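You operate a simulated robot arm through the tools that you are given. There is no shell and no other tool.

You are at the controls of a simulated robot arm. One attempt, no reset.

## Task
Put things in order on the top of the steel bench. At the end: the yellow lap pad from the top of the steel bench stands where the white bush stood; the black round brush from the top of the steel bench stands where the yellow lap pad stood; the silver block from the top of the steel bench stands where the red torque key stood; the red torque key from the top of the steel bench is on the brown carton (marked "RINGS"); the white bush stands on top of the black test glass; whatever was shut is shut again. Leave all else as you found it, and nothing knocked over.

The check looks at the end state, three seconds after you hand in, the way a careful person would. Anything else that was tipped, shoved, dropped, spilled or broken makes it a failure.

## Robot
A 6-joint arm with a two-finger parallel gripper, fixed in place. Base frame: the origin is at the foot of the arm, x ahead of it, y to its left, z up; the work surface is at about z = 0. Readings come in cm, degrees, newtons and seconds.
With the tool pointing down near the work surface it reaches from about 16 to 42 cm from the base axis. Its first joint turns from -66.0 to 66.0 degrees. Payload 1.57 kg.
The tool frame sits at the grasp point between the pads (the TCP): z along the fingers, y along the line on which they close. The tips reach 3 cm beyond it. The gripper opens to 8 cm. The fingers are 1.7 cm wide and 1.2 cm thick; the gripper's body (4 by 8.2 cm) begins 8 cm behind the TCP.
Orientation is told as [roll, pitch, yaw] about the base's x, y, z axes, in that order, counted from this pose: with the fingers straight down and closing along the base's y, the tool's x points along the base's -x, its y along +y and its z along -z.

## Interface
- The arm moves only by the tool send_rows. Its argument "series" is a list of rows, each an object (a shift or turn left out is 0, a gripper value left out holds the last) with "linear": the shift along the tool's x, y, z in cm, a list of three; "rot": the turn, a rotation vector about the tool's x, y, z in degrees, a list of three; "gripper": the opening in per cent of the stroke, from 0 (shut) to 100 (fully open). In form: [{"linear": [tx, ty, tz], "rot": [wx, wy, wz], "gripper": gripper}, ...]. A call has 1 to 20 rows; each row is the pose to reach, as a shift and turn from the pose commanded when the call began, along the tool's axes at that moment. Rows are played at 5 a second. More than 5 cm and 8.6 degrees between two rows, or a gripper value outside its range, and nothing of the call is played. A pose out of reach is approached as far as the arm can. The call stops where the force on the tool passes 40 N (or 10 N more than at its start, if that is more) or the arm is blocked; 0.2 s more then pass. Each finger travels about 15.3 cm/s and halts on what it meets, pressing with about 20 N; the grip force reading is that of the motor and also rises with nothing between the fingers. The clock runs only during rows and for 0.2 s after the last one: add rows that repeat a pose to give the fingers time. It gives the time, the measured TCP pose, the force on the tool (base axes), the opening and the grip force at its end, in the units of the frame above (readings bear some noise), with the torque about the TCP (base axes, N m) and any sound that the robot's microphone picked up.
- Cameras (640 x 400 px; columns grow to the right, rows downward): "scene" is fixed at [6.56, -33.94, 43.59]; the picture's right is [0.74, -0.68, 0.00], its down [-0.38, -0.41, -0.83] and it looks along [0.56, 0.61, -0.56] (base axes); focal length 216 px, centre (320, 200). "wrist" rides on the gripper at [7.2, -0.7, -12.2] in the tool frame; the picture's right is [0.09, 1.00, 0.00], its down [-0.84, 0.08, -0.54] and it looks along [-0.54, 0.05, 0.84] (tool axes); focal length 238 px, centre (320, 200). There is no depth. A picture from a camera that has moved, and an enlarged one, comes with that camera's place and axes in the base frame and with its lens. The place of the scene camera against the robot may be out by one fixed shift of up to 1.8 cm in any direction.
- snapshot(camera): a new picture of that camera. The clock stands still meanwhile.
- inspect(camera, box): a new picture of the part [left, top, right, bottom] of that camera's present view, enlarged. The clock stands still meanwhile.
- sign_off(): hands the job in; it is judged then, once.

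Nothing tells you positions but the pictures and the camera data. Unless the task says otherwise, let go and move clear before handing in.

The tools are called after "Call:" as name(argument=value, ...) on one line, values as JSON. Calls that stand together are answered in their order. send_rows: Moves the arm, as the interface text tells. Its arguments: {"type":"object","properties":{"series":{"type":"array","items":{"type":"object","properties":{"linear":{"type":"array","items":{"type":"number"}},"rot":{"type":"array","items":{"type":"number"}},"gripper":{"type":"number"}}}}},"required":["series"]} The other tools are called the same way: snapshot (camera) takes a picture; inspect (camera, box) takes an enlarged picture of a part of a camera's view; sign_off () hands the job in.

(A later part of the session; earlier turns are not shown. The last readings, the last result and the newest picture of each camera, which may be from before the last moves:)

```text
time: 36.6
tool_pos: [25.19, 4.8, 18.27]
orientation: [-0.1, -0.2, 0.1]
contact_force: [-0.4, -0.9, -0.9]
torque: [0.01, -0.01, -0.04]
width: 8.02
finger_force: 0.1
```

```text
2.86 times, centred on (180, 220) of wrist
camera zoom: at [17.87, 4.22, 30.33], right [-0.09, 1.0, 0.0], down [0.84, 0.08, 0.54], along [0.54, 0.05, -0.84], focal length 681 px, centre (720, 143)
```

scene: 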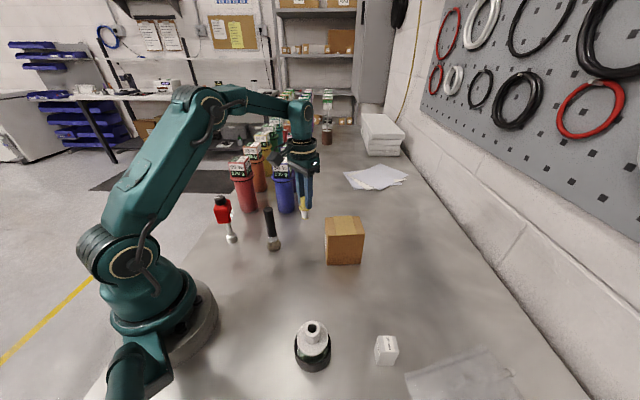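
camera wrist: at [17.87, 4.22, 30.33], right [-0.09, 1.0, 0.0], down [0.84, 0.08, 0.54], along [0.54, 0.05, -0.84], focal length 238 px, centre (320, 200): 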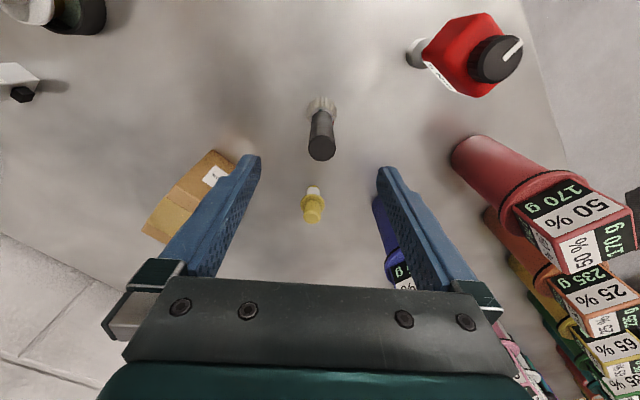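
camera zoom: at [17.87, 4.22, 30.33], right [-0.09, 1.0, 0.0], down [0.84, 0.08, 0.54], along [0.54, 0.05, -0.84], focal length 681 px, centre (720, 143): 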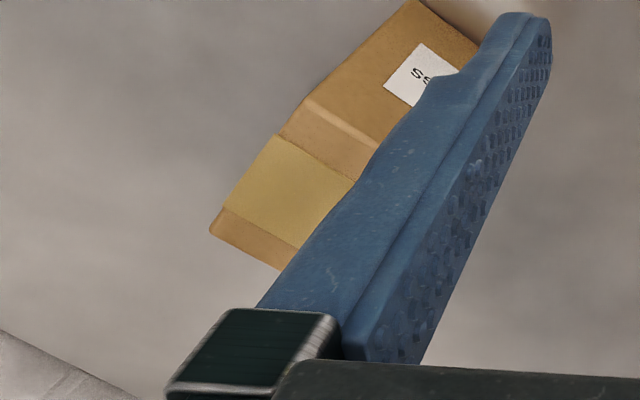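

The brush stands at (24.7, 5.0), about 12.2 cm tall. I descend around the handle to TCP z ≈ 7.6.

Call:
send_rows(series=[{"linear": [0.37, 0.1, 1]}, {"linear": [0.37, 0.1, 2.5]}, {"linear": [0.37, 0.1, 4]}, {"linear": [0.37, 0.1, 5.5]}, {"linear": [0.37, 0.1, 7]}, {"linear": [0.37, 0.1, 8.5]}, {"linear": [0.37, 0.1, 9.5]}, {"linear": [0.37, 0.1, 10.5]}, {"linear": [0.37, 0.1, 10.5]}])

Call:
inspect(camera="wrist", box=[200, 60, 440, 260])

Call:
inspect(camera="scene", box=[200, 170, 330, 260])

```text
time: 38.6
tool_pos: [24.72, 4.95, 7.73]
orientation: [-0.2, -0.1, 0.1]
contact_force: [-0.1, -0.7, 0.2]
torque: [0.01, 0.01, 0.01]
width: 8.0
finger_force: 0.0
```

```text
2.00 times, centred on (320, 160) of wrist
camera zoom: at [17.44, 4.25, 19.8], right [-0.09, 1.0, 0.0], down [0.84, 0.08, 0.54], along [0.54, 0.05, -0.84], focal length 477 px, centre (320, 280)
```

zoom: 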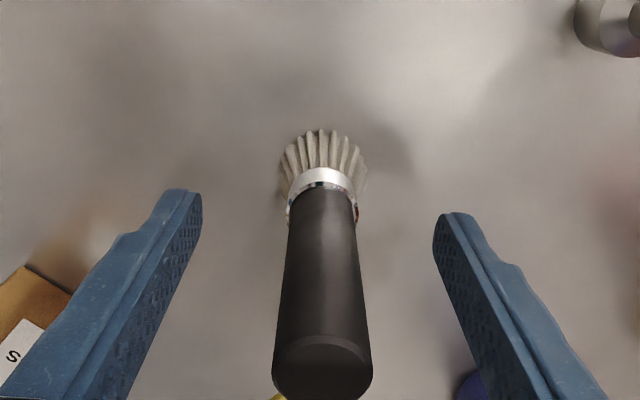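

```text
4.44 times, centred on (265, 215) of scene
camera zoom: at [6.56, -33.94, 43.59], right [0.74, -0.68, 0.0], down [-0.38, -0.41, -0.83], along [0.56, 0.61, -0.56], focal length 958 px, centre (564, 133)
```

zoom: 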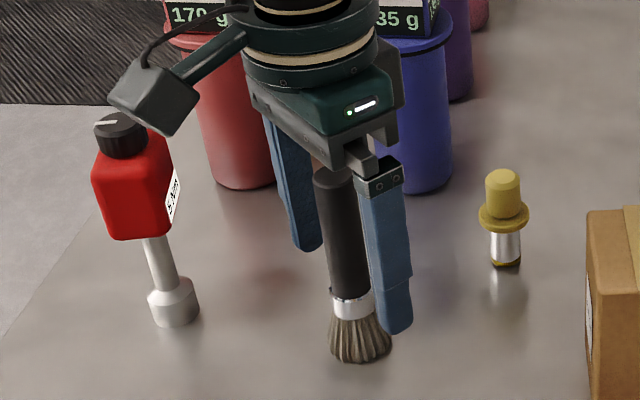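

The handle is centred between the fingers. I grip and lift.

Call:
send_rows(series=[{"gripper": 0}, {"gripper": 0}, {"gripper": 0}, {"gripper": 0}, {"linear": [0, 0, -0.5]}, {"linear": [0, 0, -1.5]}, {"linear": [0, 0, -3]}, {"linear": [0, 0, -3]}])

Call:
inspect(camera="wrist", box=[200, 60, 440, 260])

Call:
inspect(camera="scene", box=[200, 170, 330, 260])

```text
time: 40.4
tool_pos: [24.76, 4.87, 10.69]
orientation: [-0.1, -0.2, 0.1]
contact_force: [0.5, -0.1, -0.7]
torque: [-0.01, 0.01, 0.03]
width: 2.07
finger_force: 20.1
```

```text
2.00 times, centred on (320, 160) of wrist
camera zoom: at [17.49, 4.24, 22.84], right [-0.09, 1.0, 0.0], down [0.84, 0.08, 0.54], along [0.54, 0.05, -0.84], focal length 477 px, centre (320, 280)
```

zoom: 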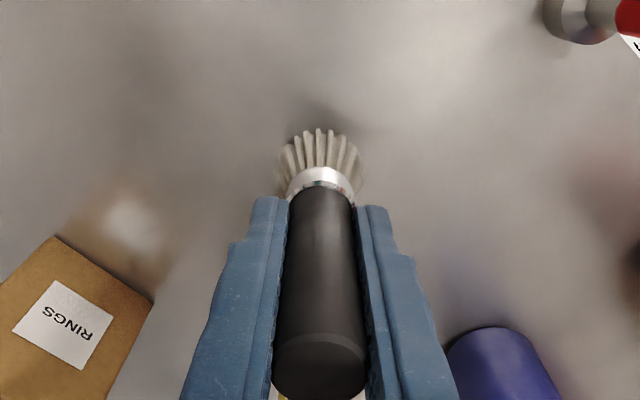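

```text
4.44 times, centred on (265, 215) of scene
camera zoom: at [6.56, -33.94, 43.59], right [0.74, -0.68, 0.0], down [-0.38, -0.41, -0.83], along [0.56, 0.61, -0.56], focal length 958 px, centre (564, 133)
```

zoom: 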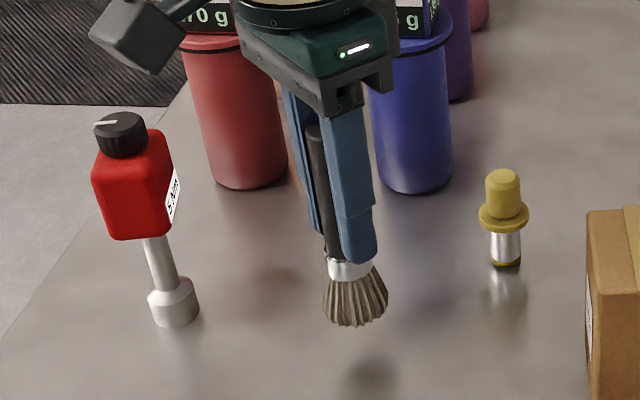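

The brush is held vertically. I carry it low around the near side of the carton to the lap pad's old place (31.8, -21.9).

Call:
send_rows(series=[{"linear": [0, -2.5, -1]}, {"linear": [0, -5, -1]}, {"linear": [0, -7.5, -1]}, {"linear": [0, -10, -1]}, {"linear": [0, -12.5, -1]}, {"linear": [0, -15, -1]}, {"linear": [0, -17.5, -1]}, {"linear": [0, -20, -1]}, {"linear": [-1.5, -22, -1]}, {"linear": [-3.5, -24, -1]}, {"linear": [-5.5, -26, -1]}, {"linear": [-7.04, -26.82, -1]}, {"linear": [-7.04, -26.82, 0.5]}, {"linear": [-7.04, -26.82, 2]}, {"linear": [-7.04, -26.82, 2.5]}, {"linear": [-7.04, -26.82, 2.5]}])

Call:
inspect(camera="wrist", box=[200, 60, 440, 260])

Call:
snapshot(camera="scene")

Call:
inspect(camera="scene", box=[330, 240, 420, 310])

```text
time: 43.8
tool_pos: [31.97, -21.9, 8.24]
orientation: [-0.2, -0.1, 0.1]
contact_force: [0.0, 0.3, -0.6]
torque: [0.0, 0.02, 0.02]
width: 2.08
finger_force: 19.3
```

```text
2.00 times, centred on (320, 160) of wrist
camera zoom: at [24.6, -22.5, 20.38], right [-0.09, 1.0, 0.0], down [0.84, 0.08, 0.54], along [0.54, 0.05, -0.84], focal length 477 px, centre (320, 280)
```

zoom: 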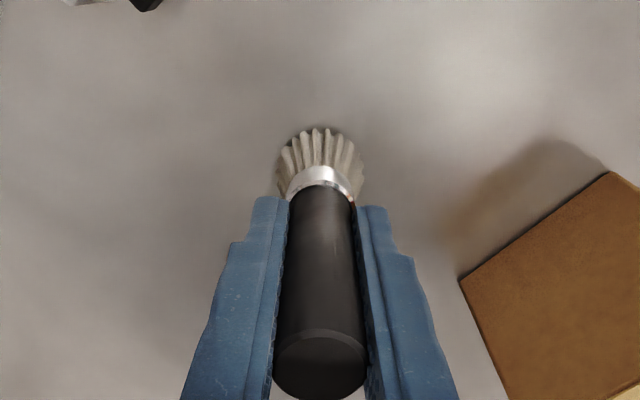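

```text
taken
```

scene: 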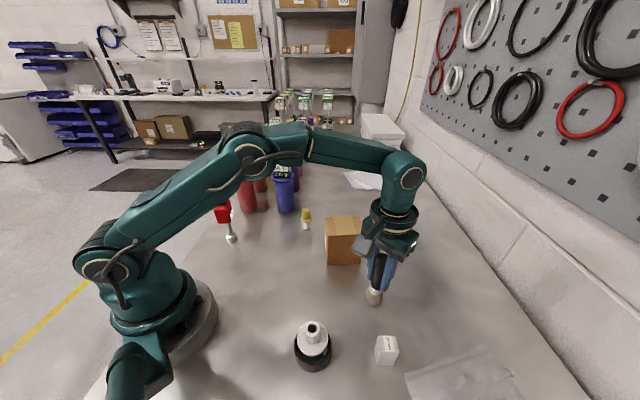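

```text
5.71 times, centred on (375, 275) of scene
camera zoom: at [6.56, -33.94, 43.59], right [0.74, -0.68, 0.0], down [-0.38, -0.41, -0.83], along [0.56, 0.61, -0.56], focal length 1232 px, centre (6, -229)
```

zoom: 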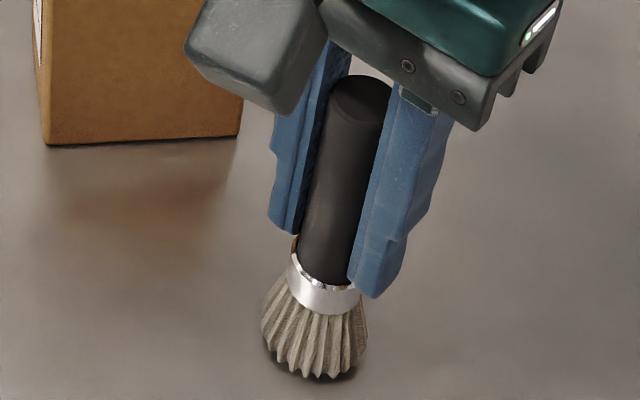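

The brush is about half a centimetre above its spot. I lower the rest in fine steps.

Call:
send_rows(series=[{"linear": [0.06, -0.07, 0.2]}, {"linear": [0.06, -0.07, 0.4]}, {"linear": [0.06, -0.07, 0.5]}, {"linear": [0.06, -0.07, 0.5]}])

Call:
send_rows(series=[{"linear": [0, 0, 0.05]}, {"linear": [0, 0, 0.05]}])

```text
time: 44.8
tool_pos: [31.87, -22.0, 7.78]
orientation: [-0.2, -0.2, 0.0]
contact_force: [-0.2, 3.8, 15.5]
torque: [0.4, -0.01, -0.02]
width: 2.03
finger_force: 19.6
```

```text
time: 45.4
tool_pos: [31.82, -21.98, 7.74]
orientation: [-0.2, -0.3, 0.0]
contact_force: [2.9, 1.6, 13.7]
torque: [0.29, -0.22, -0.04]
width: 2.03
finger_force: 19.9
```

It's down with light pressure. I ease off slightly, release, and rise straight up past the handle top.

Call:
send_rows(series=[{"linear": [0, 0, -0.06]}, {"linear": [0, 0, -0.06]}, {"linear": [0, 0, -0.06], "gripper": 70}, {"linear": [0, 0, -0.06], "gripper": 70}, {"linear": [0, 0, -0.06], "gripper": 70}, {"linear": [0, 0, -1]}, {"linear": [0, 0, -2.5]}, {"linear": [0, 0, -4]}, {"linear": [0, 0, -6]}, {"linear": [0, 0, -8]}, {"linear": [0, 0, -9]}, {"linear": [0, 0, -9]}])

Call:
snapshot(camera="wrist")

Call:
inspect(camera="scene", box=[330, 210, 430, 310])

```text
time: 48.0
tool_pos: [31.68, -21.94, 16.66]
orientation: [-0.3, -0.2, 0.0]
contact_force: [0.3, 0.6, -0.1]
torque: [-0.01, -0.04, 0.02]
width: 5.6
finger_force: 0.2
```

```text
taken
camera wrist: at [24.48, -22.6, 28.8], right [-0.09, 1.0, 0.0], down [0.84, 0.08, 0.54], along [0.54, 0.05, -0.84], focal length 238 px, centre (320, 200)
```

wrist: 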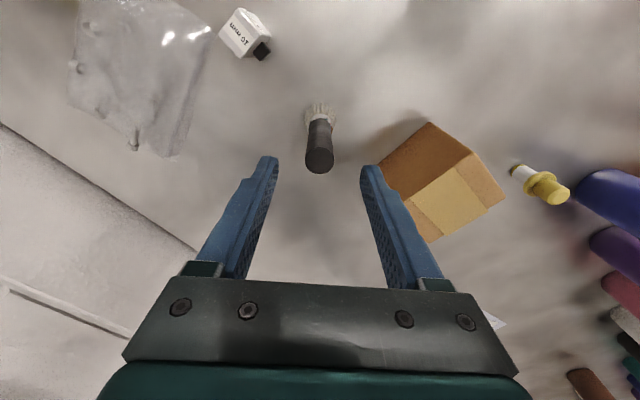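

```text
4.00 times, centred on (380, 260) of scene
camera zoom: at [6.56, -33.94, 43.59], right [0.74, -0.68, 0.0], down [-0.38, -0.41, -0.83], along [0.56, 0.61, -0.56], focal length 862 px, centre (80, -40)
```

zoom: 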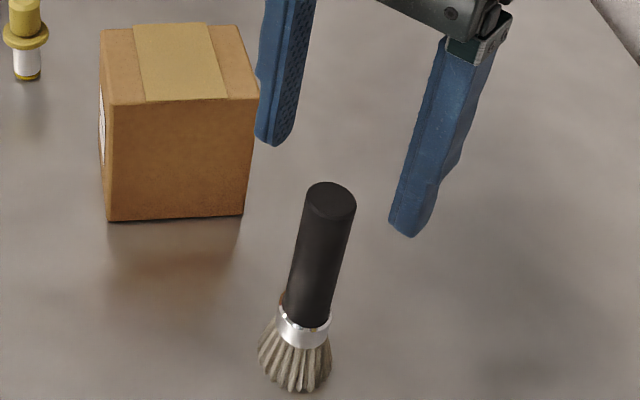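

The brush stands upright at the lap pad's place. From here I measure the carton and the silver block more closely.

Call:
inspect(camera="wrist", box=[350, 110, 530, 250])

Call:
inspect(camera="wrist", box=[200, 0, 300, 70])

```text
2.86 times, centred on (440, 180) of wrist
camera zoom: at [24.48, -22.6, 28.8], right [-0.09, 1.0, 0.0], down [0.84, 0.08, 0.54], along [0.54, 0.05, -0.84], focal length 681 px, centre (-23, 257)
```

zoom: 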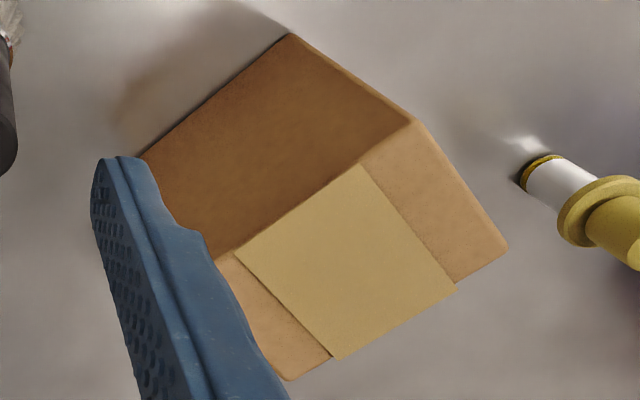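

```text
5.71 times, centred on (250, 35) of wrist
camera zoom: at [24.48, -22.6, 28.8], right [-0.09, 1.0, 0.0], down [0.84, 0.08, 0.54], along [0.54, 0.05, -0.84], focal length 1362 px, centre (720, 1143)
```

zoom: 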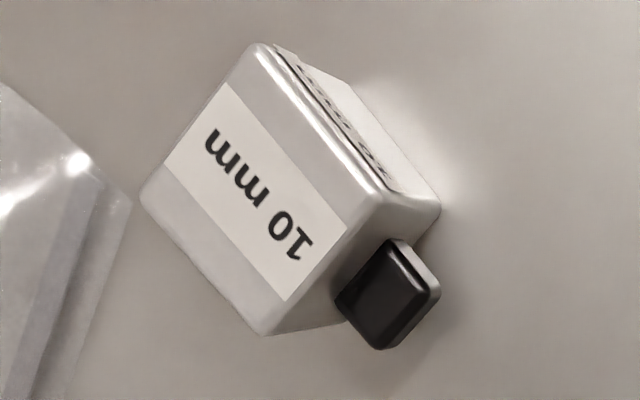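

Carton: top centre about (36.1, -9.0), height about 9.5, rotated by about -39°. Now I hover over the red torque key to see its body orientation.

Call:
send_rows(series=[{"linear": [1, 2, 0], "gripper": 100}, {"linear": [2, 4.5, 0]}, {"linear": [3, 7, 0]}, {"linear": [4, 9.5, 0]}, {"linear": [5, 12, 0]}, {"linear": [6, 14.5, -0.5]}, {"linear": [7, 17, -1]}, {"linear": [8, 19.5, -1.5]}, {"linear": [9, 22, -2]}, {"linear": [10, 24.5, -2.5]}, {"linear": [11, 27, -3]}, {"linear": [12, 29.5, -4]}, {"linear": [12.8, 32, -5]}, {"linear": [13.4, 34.5, -5.4]}, {"linear": [13.7, 36.4, -5.4]}, {"linear": [13.7, 36.4, -5.4]}])

Call:
snapshot(camera="wrist")

Call:
inspect(camera="wrist", box=[240, 60, 420, 190])

Call:
inspect(camera="scene", box=[190, 180, 270, 250])

```text
time: 51.4
tool_pos: [17.99, 14.62, 22.25]
orientation: [-0.2, -0.2, 0.1]
contact_force: [-1.3, -0.2, 0.4]
torque: [0.02, 0.03, 0.0]
width: 7.99
finger_force: 0.1
```

```text
taken
camera wrist: at [10.76, 13.95, 34.22], right [-0.09, 1.0, 0.0], down [0.84, 0.08, 0.54], along [0.54, 0.05, -0.84], focal length 238 px, centre (320, 200)
```

wrist: 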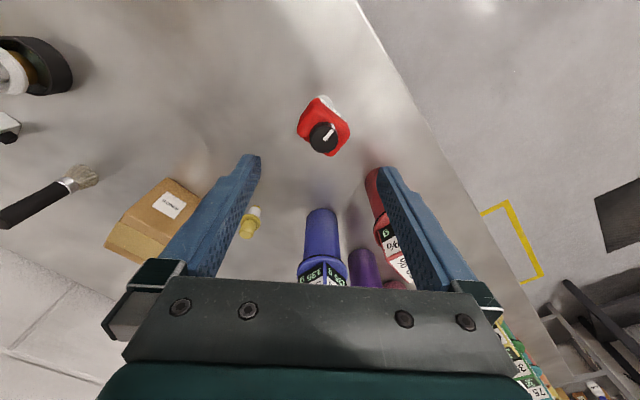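

```text
3.08 times, centred on (330, 125) of wrist
camera zoom: at [10.76, 13.95, 34.22], right [-0.09, 1.0, 0.0], down [0.84, 0.08, 0.54], along [0.54, 0.05, -0.84], focal length 733 px, centre (289, 431)
```

zoom: 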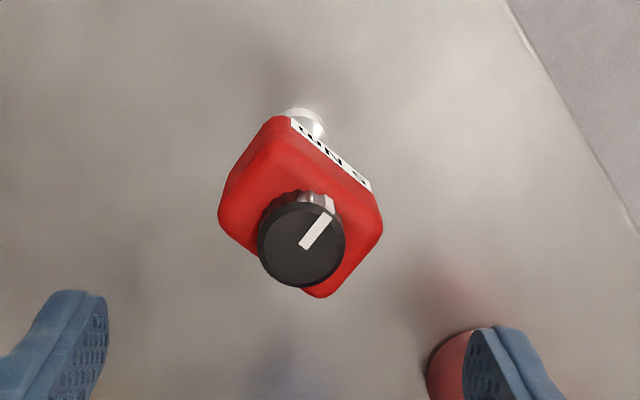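

```text
5.71 times, centred on (230, 215) of scene
camera zoom: at [6.56, -33.94, 43.59], right [0.74, -0.68, 0.0], down [-0.38, -0.41, -0.83], along [0.56, 0.61, -0.56], focal length 1232 px, centre (834, 114)
```

zoom: 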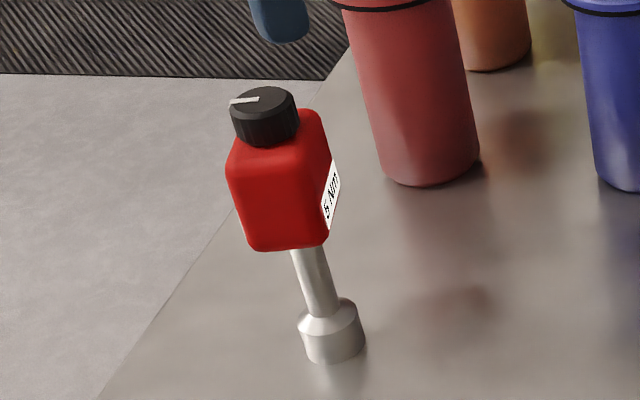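

I zoom in on the key's body to find its face directions.

Call:
inspect(camera="wrist", box=[290, 85, 360, 160])

Call:
inspect(camera="scene", box=[205, 190, 245, 250])

```text
5.33 times, centred on (325, 122) of wrist
camera zoom: at [10.76, 13.95, 34.22], right [-0.09, 1.0, 0.0], down [0.84, 0.08, 0.54], along [0.54, 0.05, -0.84], focal length 1271 px, centre (293, 613)
```

zoom: 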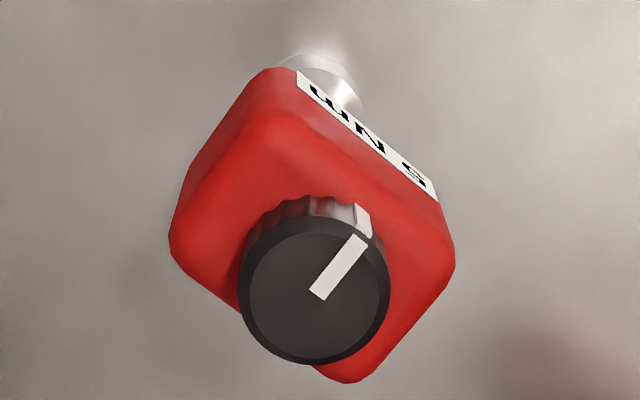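

```text
6.67 times, centred on (225, 220) of scene
camera zoom: at [6.56, -33.94, 43.59], right [0.74, -0.68, 0.0], down [-0.38, -0.41, -0.83], along [0.56, 0.61, -0.56], focal length 1437 px, centre (953, 67)
```

zoom: 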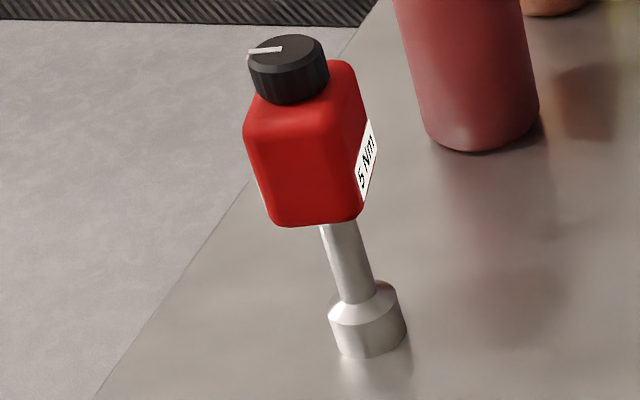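

The key stands at (17.55, 14.95); its body is about 3.9 × 2.9 cm with the long side at +57°. I turn the gripper by -33° so the fingers close on flat faces, then check.

Call:
send_rows(series=[{"linear": [0.4, 0.3, 0], "rot": [0, 0, 6]}, {"linear": [0.4, 0.3, 0], "rot": [0, 0, 12]}, {"linear": [0.4, 0.3, 0], "rot": [0, 0, 18]}, {"linear": [0.4, 0.3, 0], "rot": [0, 0, 24]}, {"linear": [0.4, 0.3, 0], "rot": [0, 0, 30]}, {"linear": [0.4, 0.3, 0], "rot": [0, 0, 33.5]}, {"linear": [0.4, 0.3, 0], "rot": [0, 0, 33.5]}])

Call:
snapshot(camera="wrist")

Call:
inspect(camera="wrist", box=[240, 60, 400, 190])

```text
time: 53.0
tool_pos: [17.78, 14.81, 22.13]
orientation: [-0.2, -0.3, -33.5]
contact_force: [-0.3, 0.2, -0.1]
torque: [-0.02, 0.02, -0.04]
width: 7.99
finger_force: 0.1
```

```text
taken
camera wrist: at [11.27, 18.25, 34.15], right [0.47, 0.88, 0.0], down [0.74, -0.4, 0.55], along [0.48, -0.26, -0.84], focal length 238 px, centre (320, 200)
```

wrist: 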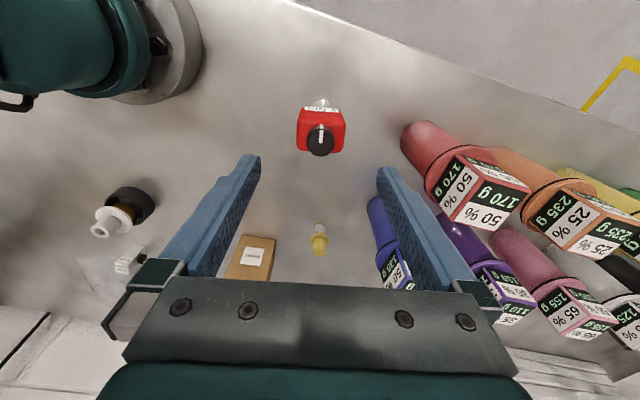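

```text
3.08 times, centred on (320, 125) of wrist
camera zoom: at [11.27, 18.25, 34.15], right [0.47, 0.88, 0.0], down [0.74, -0.4, 0.55], along [0.48, -0.26, -0.84], focal length 733 px, centre (320, 431)
```

zoom: 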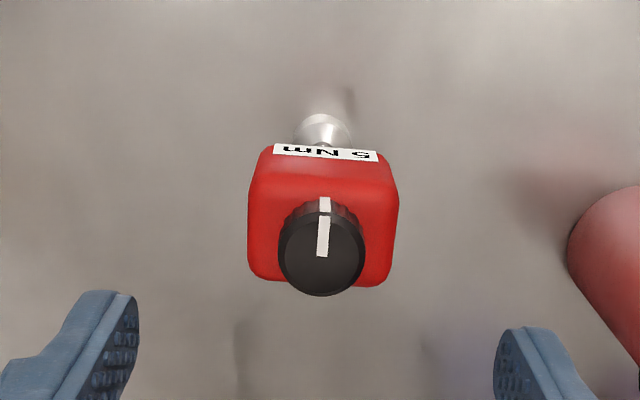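

The fingers are aligned with the key's faces. I descend partway and check centring.

Call:
send_rows(series=[{"linear": [0.15, 0.03, 1.5]}, {"linear": [0.15, 0.03, 3]}, {"linear": [0.15, 0.03, 4.5]}, {"linear": [0.15, 0.03, 6]}, {"linear": [0.15, 0.03, 7.5]}, {"linear": [0.15, 0.03, 9]}, {"linear": [0.15, 0.03, 9]}])

Call:
snapshot(camera="wrist")

Call:
inspect(camera="scene", box=[180, 150, 300, 250])

```text
time: 54.6
tool_pos: [17.49, 14.97, 13.1]
orientation: [-0.1, -0.2, -33.4]
contact_force: [0.7, 0.3, -0.4]
torque: [-0.02, -0.02, 0.01]
width: 7.99
finger_force: 0.1
```

```text
taken
camera wrist: at [11.1, 18.29, 25.15], right [0.47, 0.88, 0.0], down [0.74, -0.39, 0.55], along [0.48, -0.26, -0.84], focal length 238 px, centre (320, 200)
```

wrist: 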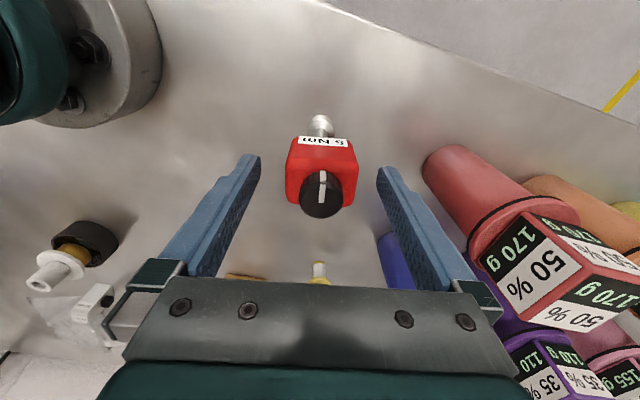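

```text
4.00 times, centred on (240, 200) of scene
camera zoom: at [6.56, -33.94, 43.59], right [0.74, -0.68, 0.0], down [-0.38, -0.41, -0.83], along [0.56, 0.61, -0.56], focal length 862 px, centre (640, 200)
```

zoom: 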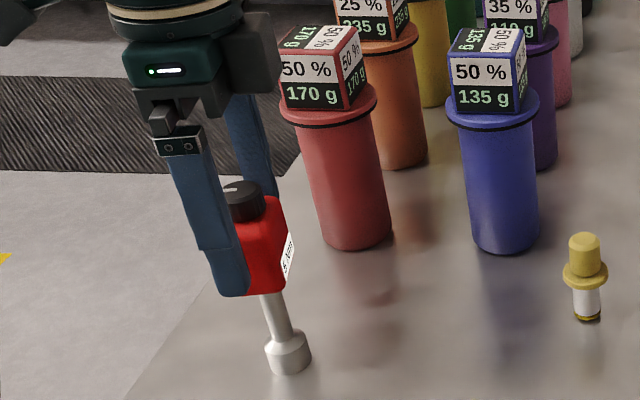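

The key is centred; its top is near z = 13.5, so there's room. I descend to TCP z ≈ 7.3 and close.

Call:
send_rows(series=[{"linear": [0, 0, 1.5]}, {"linear": [0, 0, 3]}, {"linear": [0, 0, 4.5]}, {"linear": [0, 0, 5.65]}, {"linear": [0, 0, 5.65]}])

Call:
snapshot(camera="wrist")

Call:
inspect(camera="scene", box=[180, 170, 300, 260])

```text
time: 55.8
tool_pos: [17.55, 14.91, 7.3]
orientation: [-0.2, -0.2, -33.4]
contact_force: [-0.5, 0.0, 0.3]
torque: [-0.02, -0.04, -0.02]
width: 8.02
finger_force: 0.1
```

```text
taken
camera wrist: at [11.06, 18.32, 19.44], right [0.47, 0.88, 0.0], down [0.74, -0.39, 0.55], along [0.48, -0.26, -0.84], focal length 238 px, centre (320, 200)
```

wrist: 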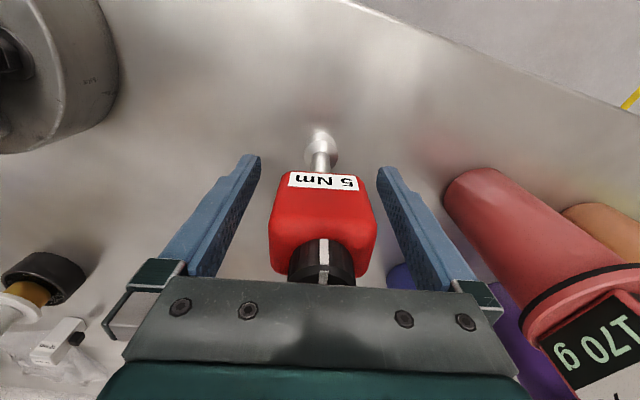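

```text
4.44 times, centred on (240, 215) of scene
camera zoom: at [6.56, -33.94, 43.59], right [0.74, -0.68, 0.0], down [-0.38, -0.41, -0.83], along [0.56, 0.61, -0.56], focal length 958 px, centre (676, 133)
```

zoom: 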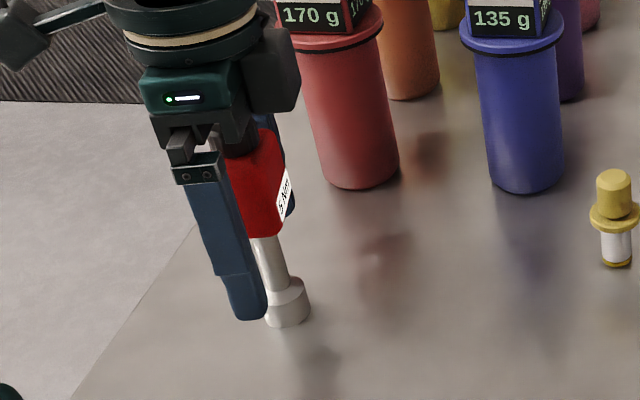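

Everything clears. I close on the body and lift slightly.

Call:
send_rows(series=[{"gripper": 0}, {"gripper": 0}, {"gripper": 0}, {"gripper": 0}, {"linear": [0, 0, -0.5]}, {"linear": [0, 0, -1.5]}, {"linear": [0, 0, -3]}, {"linear": [0, 0, -3]}])

Call:
snapshot(camera="wrist")

Call:
inspect(camera="scene", box=[180, 160, 300, 250])

```text
time: 57.6
tool_pos: [17.67, 14.76, 10.44]
orientation: [-0.1, -0.2, -33.4]
contact_force: [0.8, -0.9, -2.1]
torque: [-0.03, 0.03, -0.03]
width: 4.63
finger_force: 20.6
```

```text
taken
camera wrist: at [11.08, 18.26, 22.45], right [0.47, 0.88, 0.0], down [0.74, -0.39, 0.55], along [0.48, -0.26, -0.84], focal length 238 px, centre (320, 200)
```

wrist: 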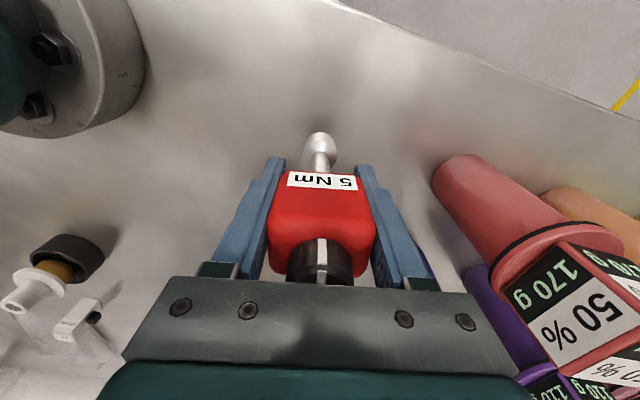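

```text
4.44 times, centred on (240, 205) of scene
camera zoom: at [6.56, -33.94, 43.59], right [0.74, -0.68, 0.0], down [-0.38, -0.41, -0.83], along [0.56, 0.61, -0.56], focal length 958 px, centre (676, 178)
```

zoom: 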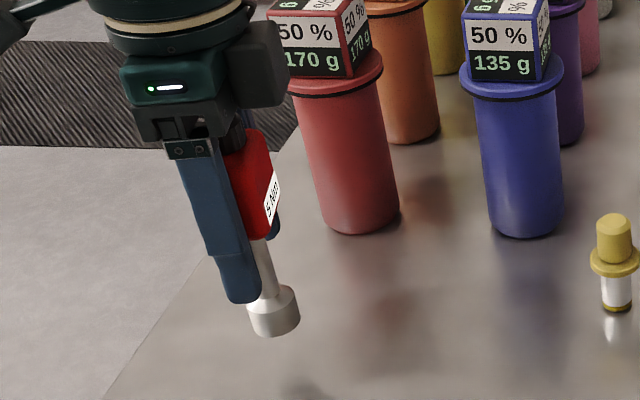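

The key is held securely. I lift it to z ≈ 19 and swing over to above the carton, then check clearance.

Call:
send_rows(series=[{"linear": [0, 0, -2.2]}, {"linear": [0, 0, -4.5]}, {"linear": [0, 0, -6.8]}, {"linear": [0, 0, -9]}, {"linear": [-2.4, -0.83, -9]}, {"linear": [-4.8, -1.66, -9]}, {"linear": [-7.2, -2.49, -9]}, {"linear": [-9.6, -3.32, -9]}, {"linear": [-12, -4.15, -9]}, {"linear": [-14.4, -4.98, -9]}, {"linear": [-16.8, -5.81, -9]}, {"linear": [-19, -6.6, -9]}, {"linear": [-21, -7.3, -9]}, {"linear": [-21, -7.3, -9]}])

Call:
snapshot(camera="wrist")

Call:
snapshot(camera="scene")

```text
time: 60.6
tool_pos: [31.12, -2.92, 19.46]
orientation: [-0.1, -0.2, -33.3]
contact_force: [0.1, -1.0, -3.7]
torque: [0.04, 0.0, 0.0]
width: 4.6
finger_force: 20.0
```

```text
taken
camera wrist: at [24.66, 0.54, 31.43], right [0.47, 0.88, 0.0], down [0.74, -0.39, 0.55], along [0.48, -0.26, -0.84], focal length 238 px, centre (320, 200)
```

wrist: 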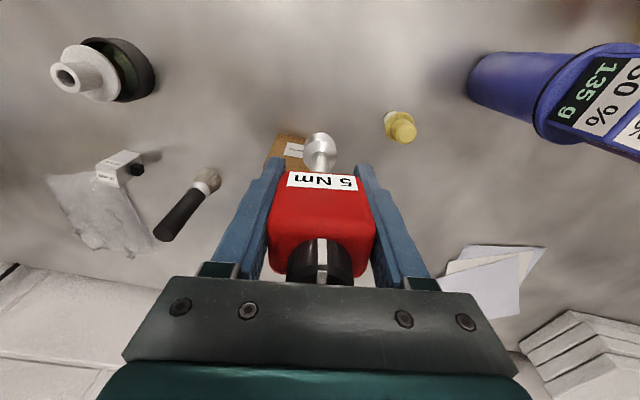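

```text
taken
```

scene: 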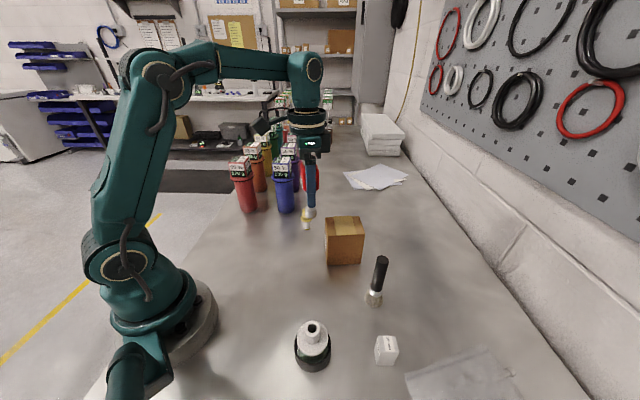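

The key's foot is at about z = 12, clear of the carton. I move the remaining distance over the carton's middle.

Call:
send_rows(series=[{"linear": [-1.5, -0.5, 0.3]}, {"linear": [-3, -1, 0.6]}, {"linear": [-4.5, -1.5, 0.8]}, {"linear": [-6, -2, 1]}, {"linear": [-7.2, -2.49, 1.1]}, {"linear": [-7.2, -2.49, 1.1]}])

Call:
snapshot(camera="wrist")

Call:
inspect(camera="scene", box=[290, 150, 400, 270])

```text
time: 62.0
tool_pos: [35.68, -8.93, 18.38]
orientation: [-0.1, -0.2, -33.5]
contact_force: [-0.2, -0.4, -2.5]
torque: [-0.02, 0.02, 0.01]
width: 4.62
finger_force: 19.7
```

```text
taken
camera wrist: at [29.3, -5.37, 30.4], right [0.47, 0.88, 0.0], down [0.74, -0.39, 0.54], along [0.48, -0.26, -0.84], focal length 238 px, centre (320, 200)
```

wrist: 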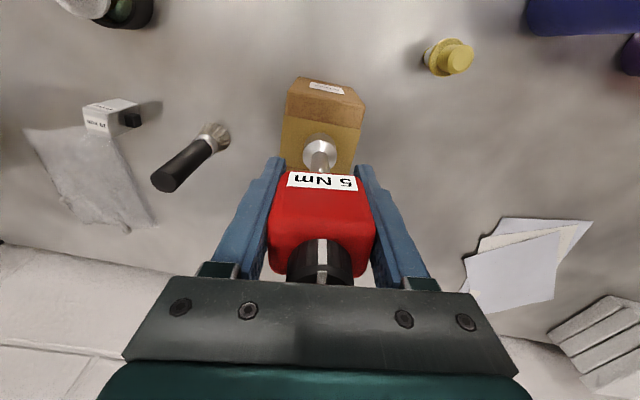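

```text
3.33 times, centred on (345, 210) of scene
camera zoom: at [6.56, -33.94, 43.59], right [0.74, -0.68, 0.0], down [-0.38, -0.41, -0.83], along [0.56, 0.61, -0.56], focal length 719 px, centre (237, 167)
```

zoom: 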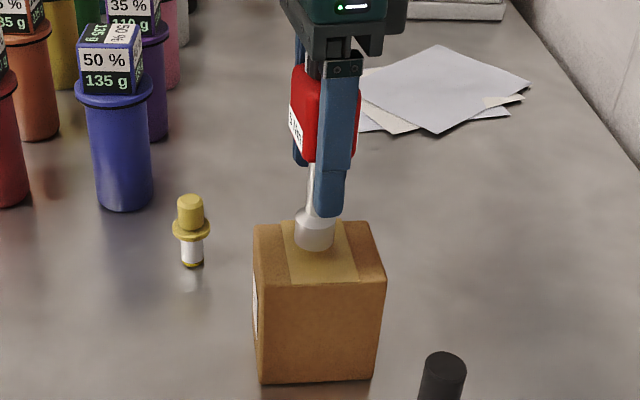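

It's over the middle of the carton. I lower in small steps to find contact.

Call:
send_rows(series=[{"linear": [0, 0, 0.4]}, {"linear": [0, 0, 0.8]}, {"linear": [0, 0, 1.1]}, {"linear": [0, 0, 1.1]}])

Call:
send_rows(series=[{"linear": [0, 0, 0.1]}, {"linear": [0, 0, 0.1]}])

Call:
send_rows(series=[{"linear": [0, 0, 0.07]}, {"linear": [0, 0, 0.07]}])

```text
time: 63.0
tool_pos: [35.76, -8.79, 17.24]
orientation: [0.0, -0.2, -33.4]
contact_force: [-1.8, 1.4, 9.5]
torque: [0.21, 0.15, 0.01]
width: 4.59
finger_force: 20.2
```

```text
time: 63.6
tool_pos: [35.75, -8.79, 17.35]
orientation: [0.0, -0.3, -33.4]
contact_force: [-3.6, 2.5, 26.9]
torque: [0.08, 0.1, 0.07]
width: 4.59
finger_force: 19.8
```

```text
time: 64.2
tool_pos: [35.74, -8.86, 17.2]
orientation: [0.0, -0.4, -33.4]
contact_force: [1.0, 3.2, 25.6]
torque: [0.03, -0.28, 0.02]
width: 4.56
finger_force: 19.7
```

Contact came already at about 17.2. I back off to take out the load and look before releasing.

Call:
send_rows(series=[{"linear": [0, 0, -0.06]}, {"linear": [0, 0, -0.1]}, {"linear": [0, 0, -0.1]}])

Call:
inspect(camera="scene", box=[310, 150, 380, 270])

Call:
inspect(camera="wrist", box=[220, 60, 420, 200])

```text
time: 65.0
tool_pos: [35.81, -8.85, 17.16]
orientation: [-0.1, -0.2, -33.5]
contact_force: [5.5, 0.8, 7.1]
torque: [0.06, -0.45, 0.02]
width: 4.56
finger_force: 20.0
```

```text
3.33 times, centred on (345, 210) of scene
camera zoom: at [6.56, -33.94, 43.59], right [0.74, -0.68, 0.0], down [-0.38, -0.41, -0.83], along [0.56, 0.61, -0.56], focal length 719 px, centre (237, 167)
```

zoom: 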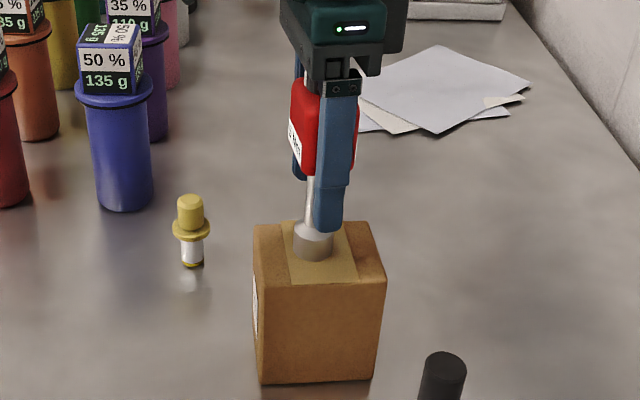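

```text
2.86 times, centred on (320, 130) of wrist
camera zoom: at [29.3, -5.41, 29.25], right [0.47, 0.88, 0.0], down [0.74, -0.39, 0.54], along [0.48, -0.26, -0.84], focal length 681 px, centre (320, 400)
```

zoom: 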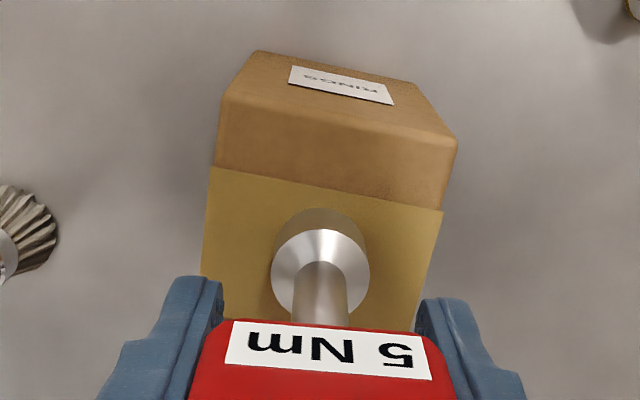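

There's a bit of residual sideways load, so I relieve it with tiny lifts before letting go.

Call:
send_rows(series=[{"linear": [0, 0, -0.05]}, {"linear": [0, 0, -0.05]}])

Call:
send_rows(series=[{"linear": [0, 0, -0.05]}, {"linear": [0, 0, -0.05]}])

```text
time: 65.6
tool_pos: [35.56, -8.84, 17.28]
orientation: [-0.1, 0.0, -33.3]
contact_force: [0.2, 0.9, -2.2]
torque: [0.0, -0.04, 0.01]
width: 4.57
finger_force: 20.1
```

```text
time: 66.2
tool_pos: [35.78, -8.85, 17.27]
orientation: [-0.1, -0.2, -33.4]
contact_force: [-0.2, -0.1, -3.5]
torque: [0.01, -0.01, 0.03]
width: 4.59
finger_force: 20.3
```

Free of side load now. I touch down lightly again and release.

Call:
send_rows(series=[{"linear": [0, 0, 0.04]}, {"linear": [0, 0, 0.07]}, {"linear": [0, 0, 0.07]}])

Call:
inspect(camera="wrist", box=[220, 60, 420, 200])

```text
time: 67.0
tool_pos: [35.62, -8.89, 17.28]
orientation: [-0.1, -0.2, -33.3]
contact_force: [0.4, 0.8, -2.6]
torque: [0.02, 0.0, 0.0]
width: 4.57
finger_force: 19.9
```

```text
2.86 times, centred on (320, 130) of wrist
camera zoom: at [29.18, -5.42, 29.3], right [0.47, 0.88, 0.0], down [0.74, -0.39, 0.55], along [0.48, -0.26, -0.84], focal length 681 px, centre (320, 400)
```

zoom: 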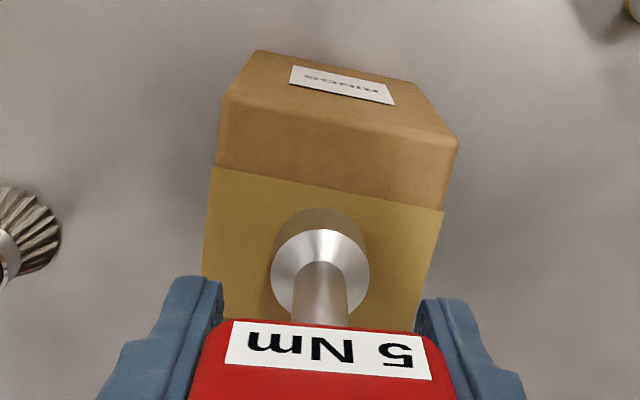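

Call:
send_rows(series=[{"linear": [0, 0, 0.05]}, {"linear": [0, 0, 0.05]}])

```text
time: 67.6
tool_pos: [35.68, -8.9, 17.21]
orientation: [-0.1, -0.1, -33.4]
contact_force: [-0.8, -0.9, -2.4]
torque: [0.0, 0.03, 0.01]
width: 4.57
finger_force: 20.5
```

Still just hanging; one more small step down.

Call:
send_rows(series=[{"linear": [0, 0, 0.05]}, {"linear": [0, 0, 0.05]}])

```text
time: 68.2
tool_pos: [35.68, -8.86, 17.16]
orientation: [-0.2, -0.1, -33.4]
contact_force: [-0.1, -0.6, -1.5]
torque: [-0.01, 0.04, -0.04]
width: 4.58
finger_force: 19.4
```

The key just touches. I open fully, then withdraw horizontally along the tool's x (between-finger direction) because the arm cannot rise high enough here.

Call:
send_rows(series=[{"gripper": 100}, {"gripper": 100}, {"gripper": 100}, {"gripper": 100}])

Call:
snapshot(camera="wrist")

Call:
inspect(camera="scene", box=[310, 150, 380, 270])

```text
time: 69.2
tool_pos: [35.72, -8.85, 17.29]
orientation: [-0.1, -0.3, -33.4]
contact_force: [-0.2, 0.2, -1.2]
torque: [-0.01, 0.0, -0.01]
width: 8.02
finger_force: 0.1
```

```text
taken
camera wrist: at [29.19, -5.44, 29.28], right [0.47, 0.88, 0.0], down [0.74, -0.39, 0.55], along [0.48, -0.26, -0.84], focal length 238 px, centre (320, 200)
```

wrist: 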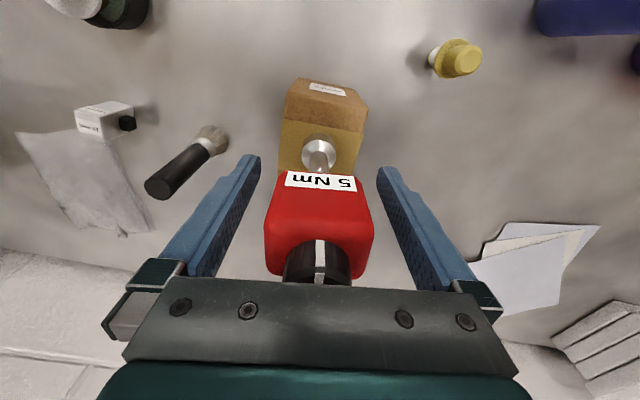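

```text
3.33 times, centred on (345, 210) of scene
camera zoom: at [6.56, -33.94, 43.59], right [0.74, -0.68, 0.0], down [-0.38, -0.41, -0.83], along [0.56, 0.61, -0.56], focal length 719 px, centre (237, 167)
```

zoom: 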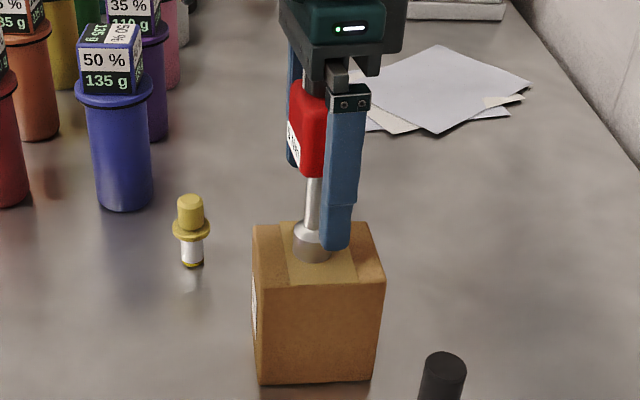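

The key stands free on the carton. I withdraw along tool +x slowly.

Call:
send_rows(series=[{"linear": [0.4, 0, 0]}, {"linear": [0.8, 0, 0]}, {"linear": [1.2, 0, 0]}, {"linear": [1.6, 0, 0]}, {"linear": [2.0, 0, 0]}, {"linear": [2.0, 0, 0]}])

Call:
snapshot(camera="wrist")

Call:
inspect(camera="scene", box=[310, 150, 380, 270])

```text
time: 70.6
tool_pos: [34.04, -7.76, 17.07]
orientation: [-0.1, -0.3, -33.4]
contact_force: [-0.1, 0.2, 0.1]
torque: [0.01, 0.01, 0.02]
width: 8.01
finger_force: 0.0
```

```text
taken
camera wrist: at [27.57, -4.27, 29.19], right [0.47, 0.88, 0.0], down [0.74, -0.39, 0.55], along [0.48, -0.26, -0.84], focal length 238 px, centre (320, 200)
```

wrist: 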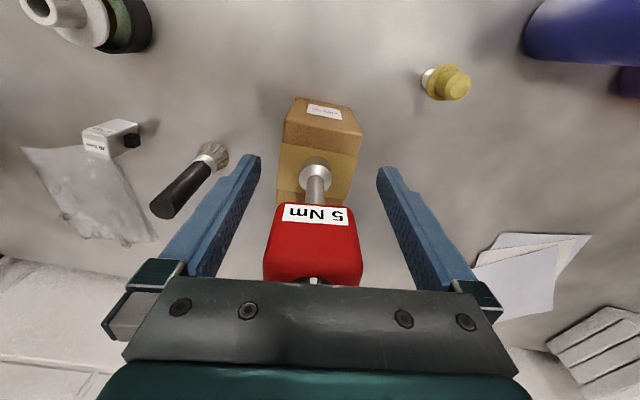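

```text
3.33 times, centred on (345, 210) of scene
camera zoom: at [6.56, -33.94, 43.59], right [0.74, -0.68, 0.0], down [-0.38, -0.41, -0.83], along [0.56, 0.61, -0.56], focal length 719 px, centre (237, 167)
```

zoom: 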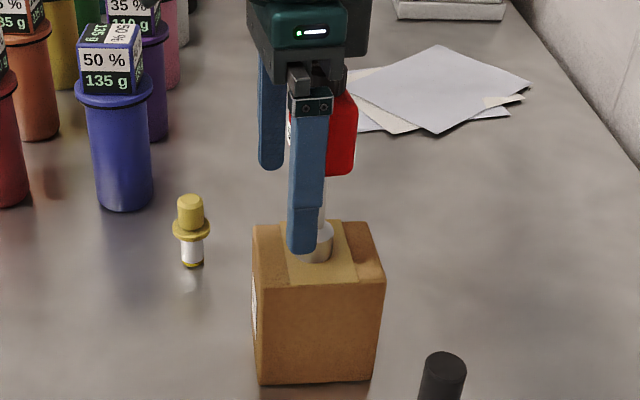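

No contact. I continue withdrawing until well clear.

Call:
send_rows(series=[{"linear": [0.8, 0, 0]}, {"linear": [1.6, 0, 0]}, {"linear": [2.4, 0, 0]}, {"linear": [3.2, 0, 0]}, {"linear": [4.2, 0, 0]}, {"linear": [5.2, 0, 0]}, {"linear": [6.2, 0, 0]}, {"linear": [7, 0, 0]}, {"linear": [7, 0, 0]}])

Call:
snapshot(camera="wrist")

Call:
snapshot(camera="scene")

Call:
inspect(camera="scene", box=[310, 150, 380, 270])

```text
time: 72.6
tool_pos: [28.08, -3.93, 17.12]
orientation: [-0.1, -0.3, -33.5]
contact_force: [0.3, -0.2, 0.0]
torque: [0.02, 0.0, 0.01]
width: 8.01
finger_force: 0.0
```

```text
taken
camera wrist: at [21.69, -0.4, 29.16], right [0.47, 0.88, 0.0], down [0.74, -0.39, 0.55], along [0.48, -0.26, -0.84], focal length 238 px, centre (320, 200)
```

wrist: 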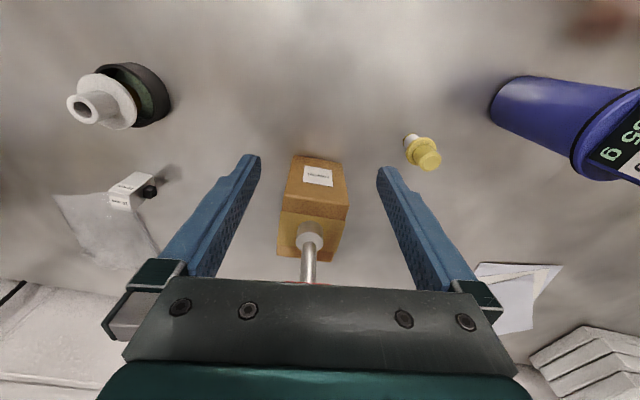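

```text
taken
```

scene: 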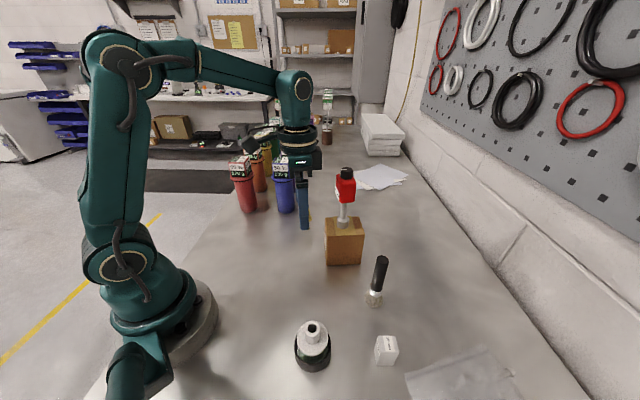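

```text
3.33 times, centred on (345, 210) of scene
camera zoom: at [6.56, -33.94, 43.59], right [0.74, -0.68, 0.0], down [-0.38, -0.41, -0.83], along [0.56, 0.61, -0.56], focal length 719 px, centre (237, 167)
```

zoom: 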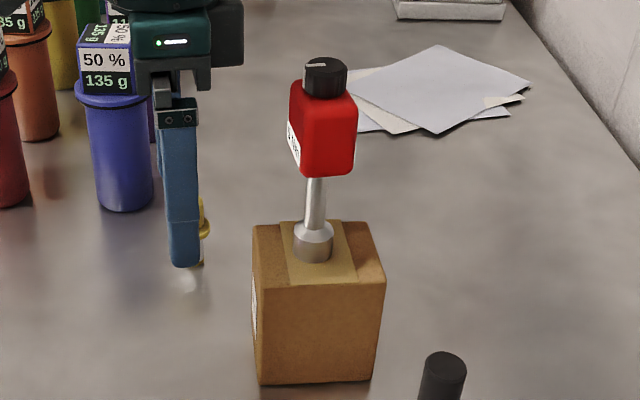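

The key stands safely on the carton. The last item is the silver block at about (24.3, -29.3), rotated 45° with a black stub on its (+x,+y) side, so I approach with the gripper at yaw +45°.

Call:
send_rows(series=[{"linear": [-0.64, -2.27, 0], "rot": [0, 0, -7.8]}, {"linear": [-1.28, -4.53, 0], "rot": [0, 0, -15.6]}, {"linear": [-1.91, -6.8, 0], "rot": [0, 0, -23.4]}, {"linear": [-2.55, -9.06, 0], "rot": [0, 0, -31.2]}, {"linear": [-3.19, -11.33, 0], "rot": [0, 0, -39]}, {"linear": [-4.47, -13.34, 0], "rot": [0, 0, -45.6]}, {"linear": [-5.74, -15.35, 0], "rot": [0, 0, -52.2]}, {"linear": [-7.02, -17.36, 0.5], "rot": [0, 0, -58.8]}, {"linear": [-8.3, -19.37, 1], "rot": [0, 0, -65.4]}, {"linear": [-9.57, -21.38, 1.5], "rot": [0, 0, -72]}, {"linear": [-10.85, -23.39, 2], "rot": [0, 0, -78.4]}, {"linear": [-10.85, -23.39, 2], "rot": [0, 0, -78.4]}])

Call:
snapshot(camera="wrist")

Call:
inspect(camera="wrist", box=[240, 70, 400, 170])

Call:
snapshot(camera="scene")

```text
time: 75.2
tool_pos: [24.53, -29.49, 15.04]
orientation: [-0.2, -0.1, 45.0]
contact_force: [-0.5, 0.4, 0.7]
torque: [0.01, 0.03, -0.02]
width: 7.99
finger_force: 0.1
```

```text
taken
camera wrist: at [19.75, -34.94, 27.24], right [-0.77, 0.64, 0.0], down [0.54, 0.65, 0.54], along [0.35, 0.41, -0.84], focal length 238 px, centre (320, 200)
```

wrist: 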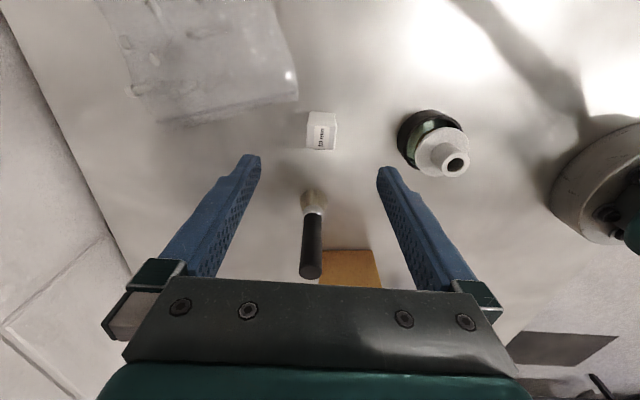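

```text
4.00 times, centred on (320, 120) of wrist
camera zoom: at [19.75, -34.94, 27.24], right [-0.77, 0.64, 0.0], down [0.54, 0.65, 0.54], along [0.35, 0.41, -0.84], focal length 953 px, centre (320, 520)
```

zoom: 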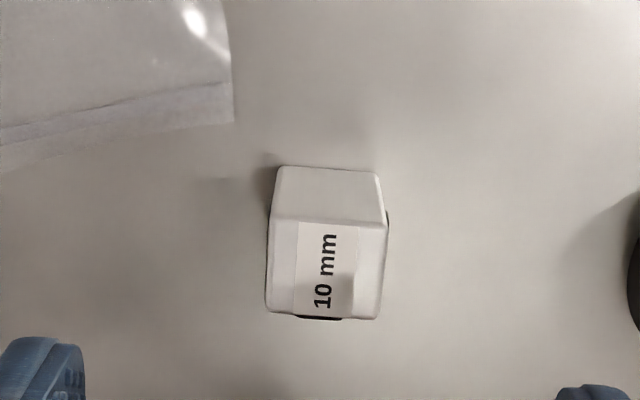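

```text
taken
```

scene: 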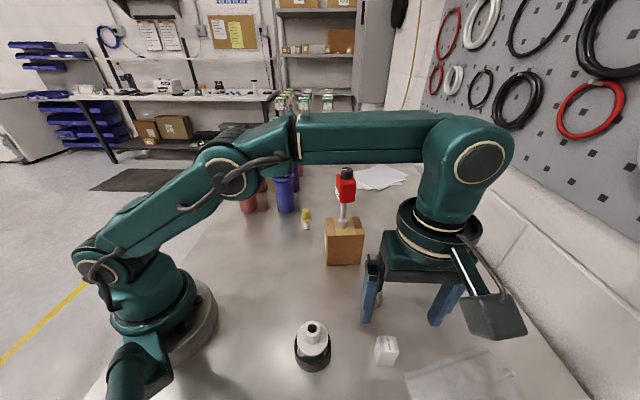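

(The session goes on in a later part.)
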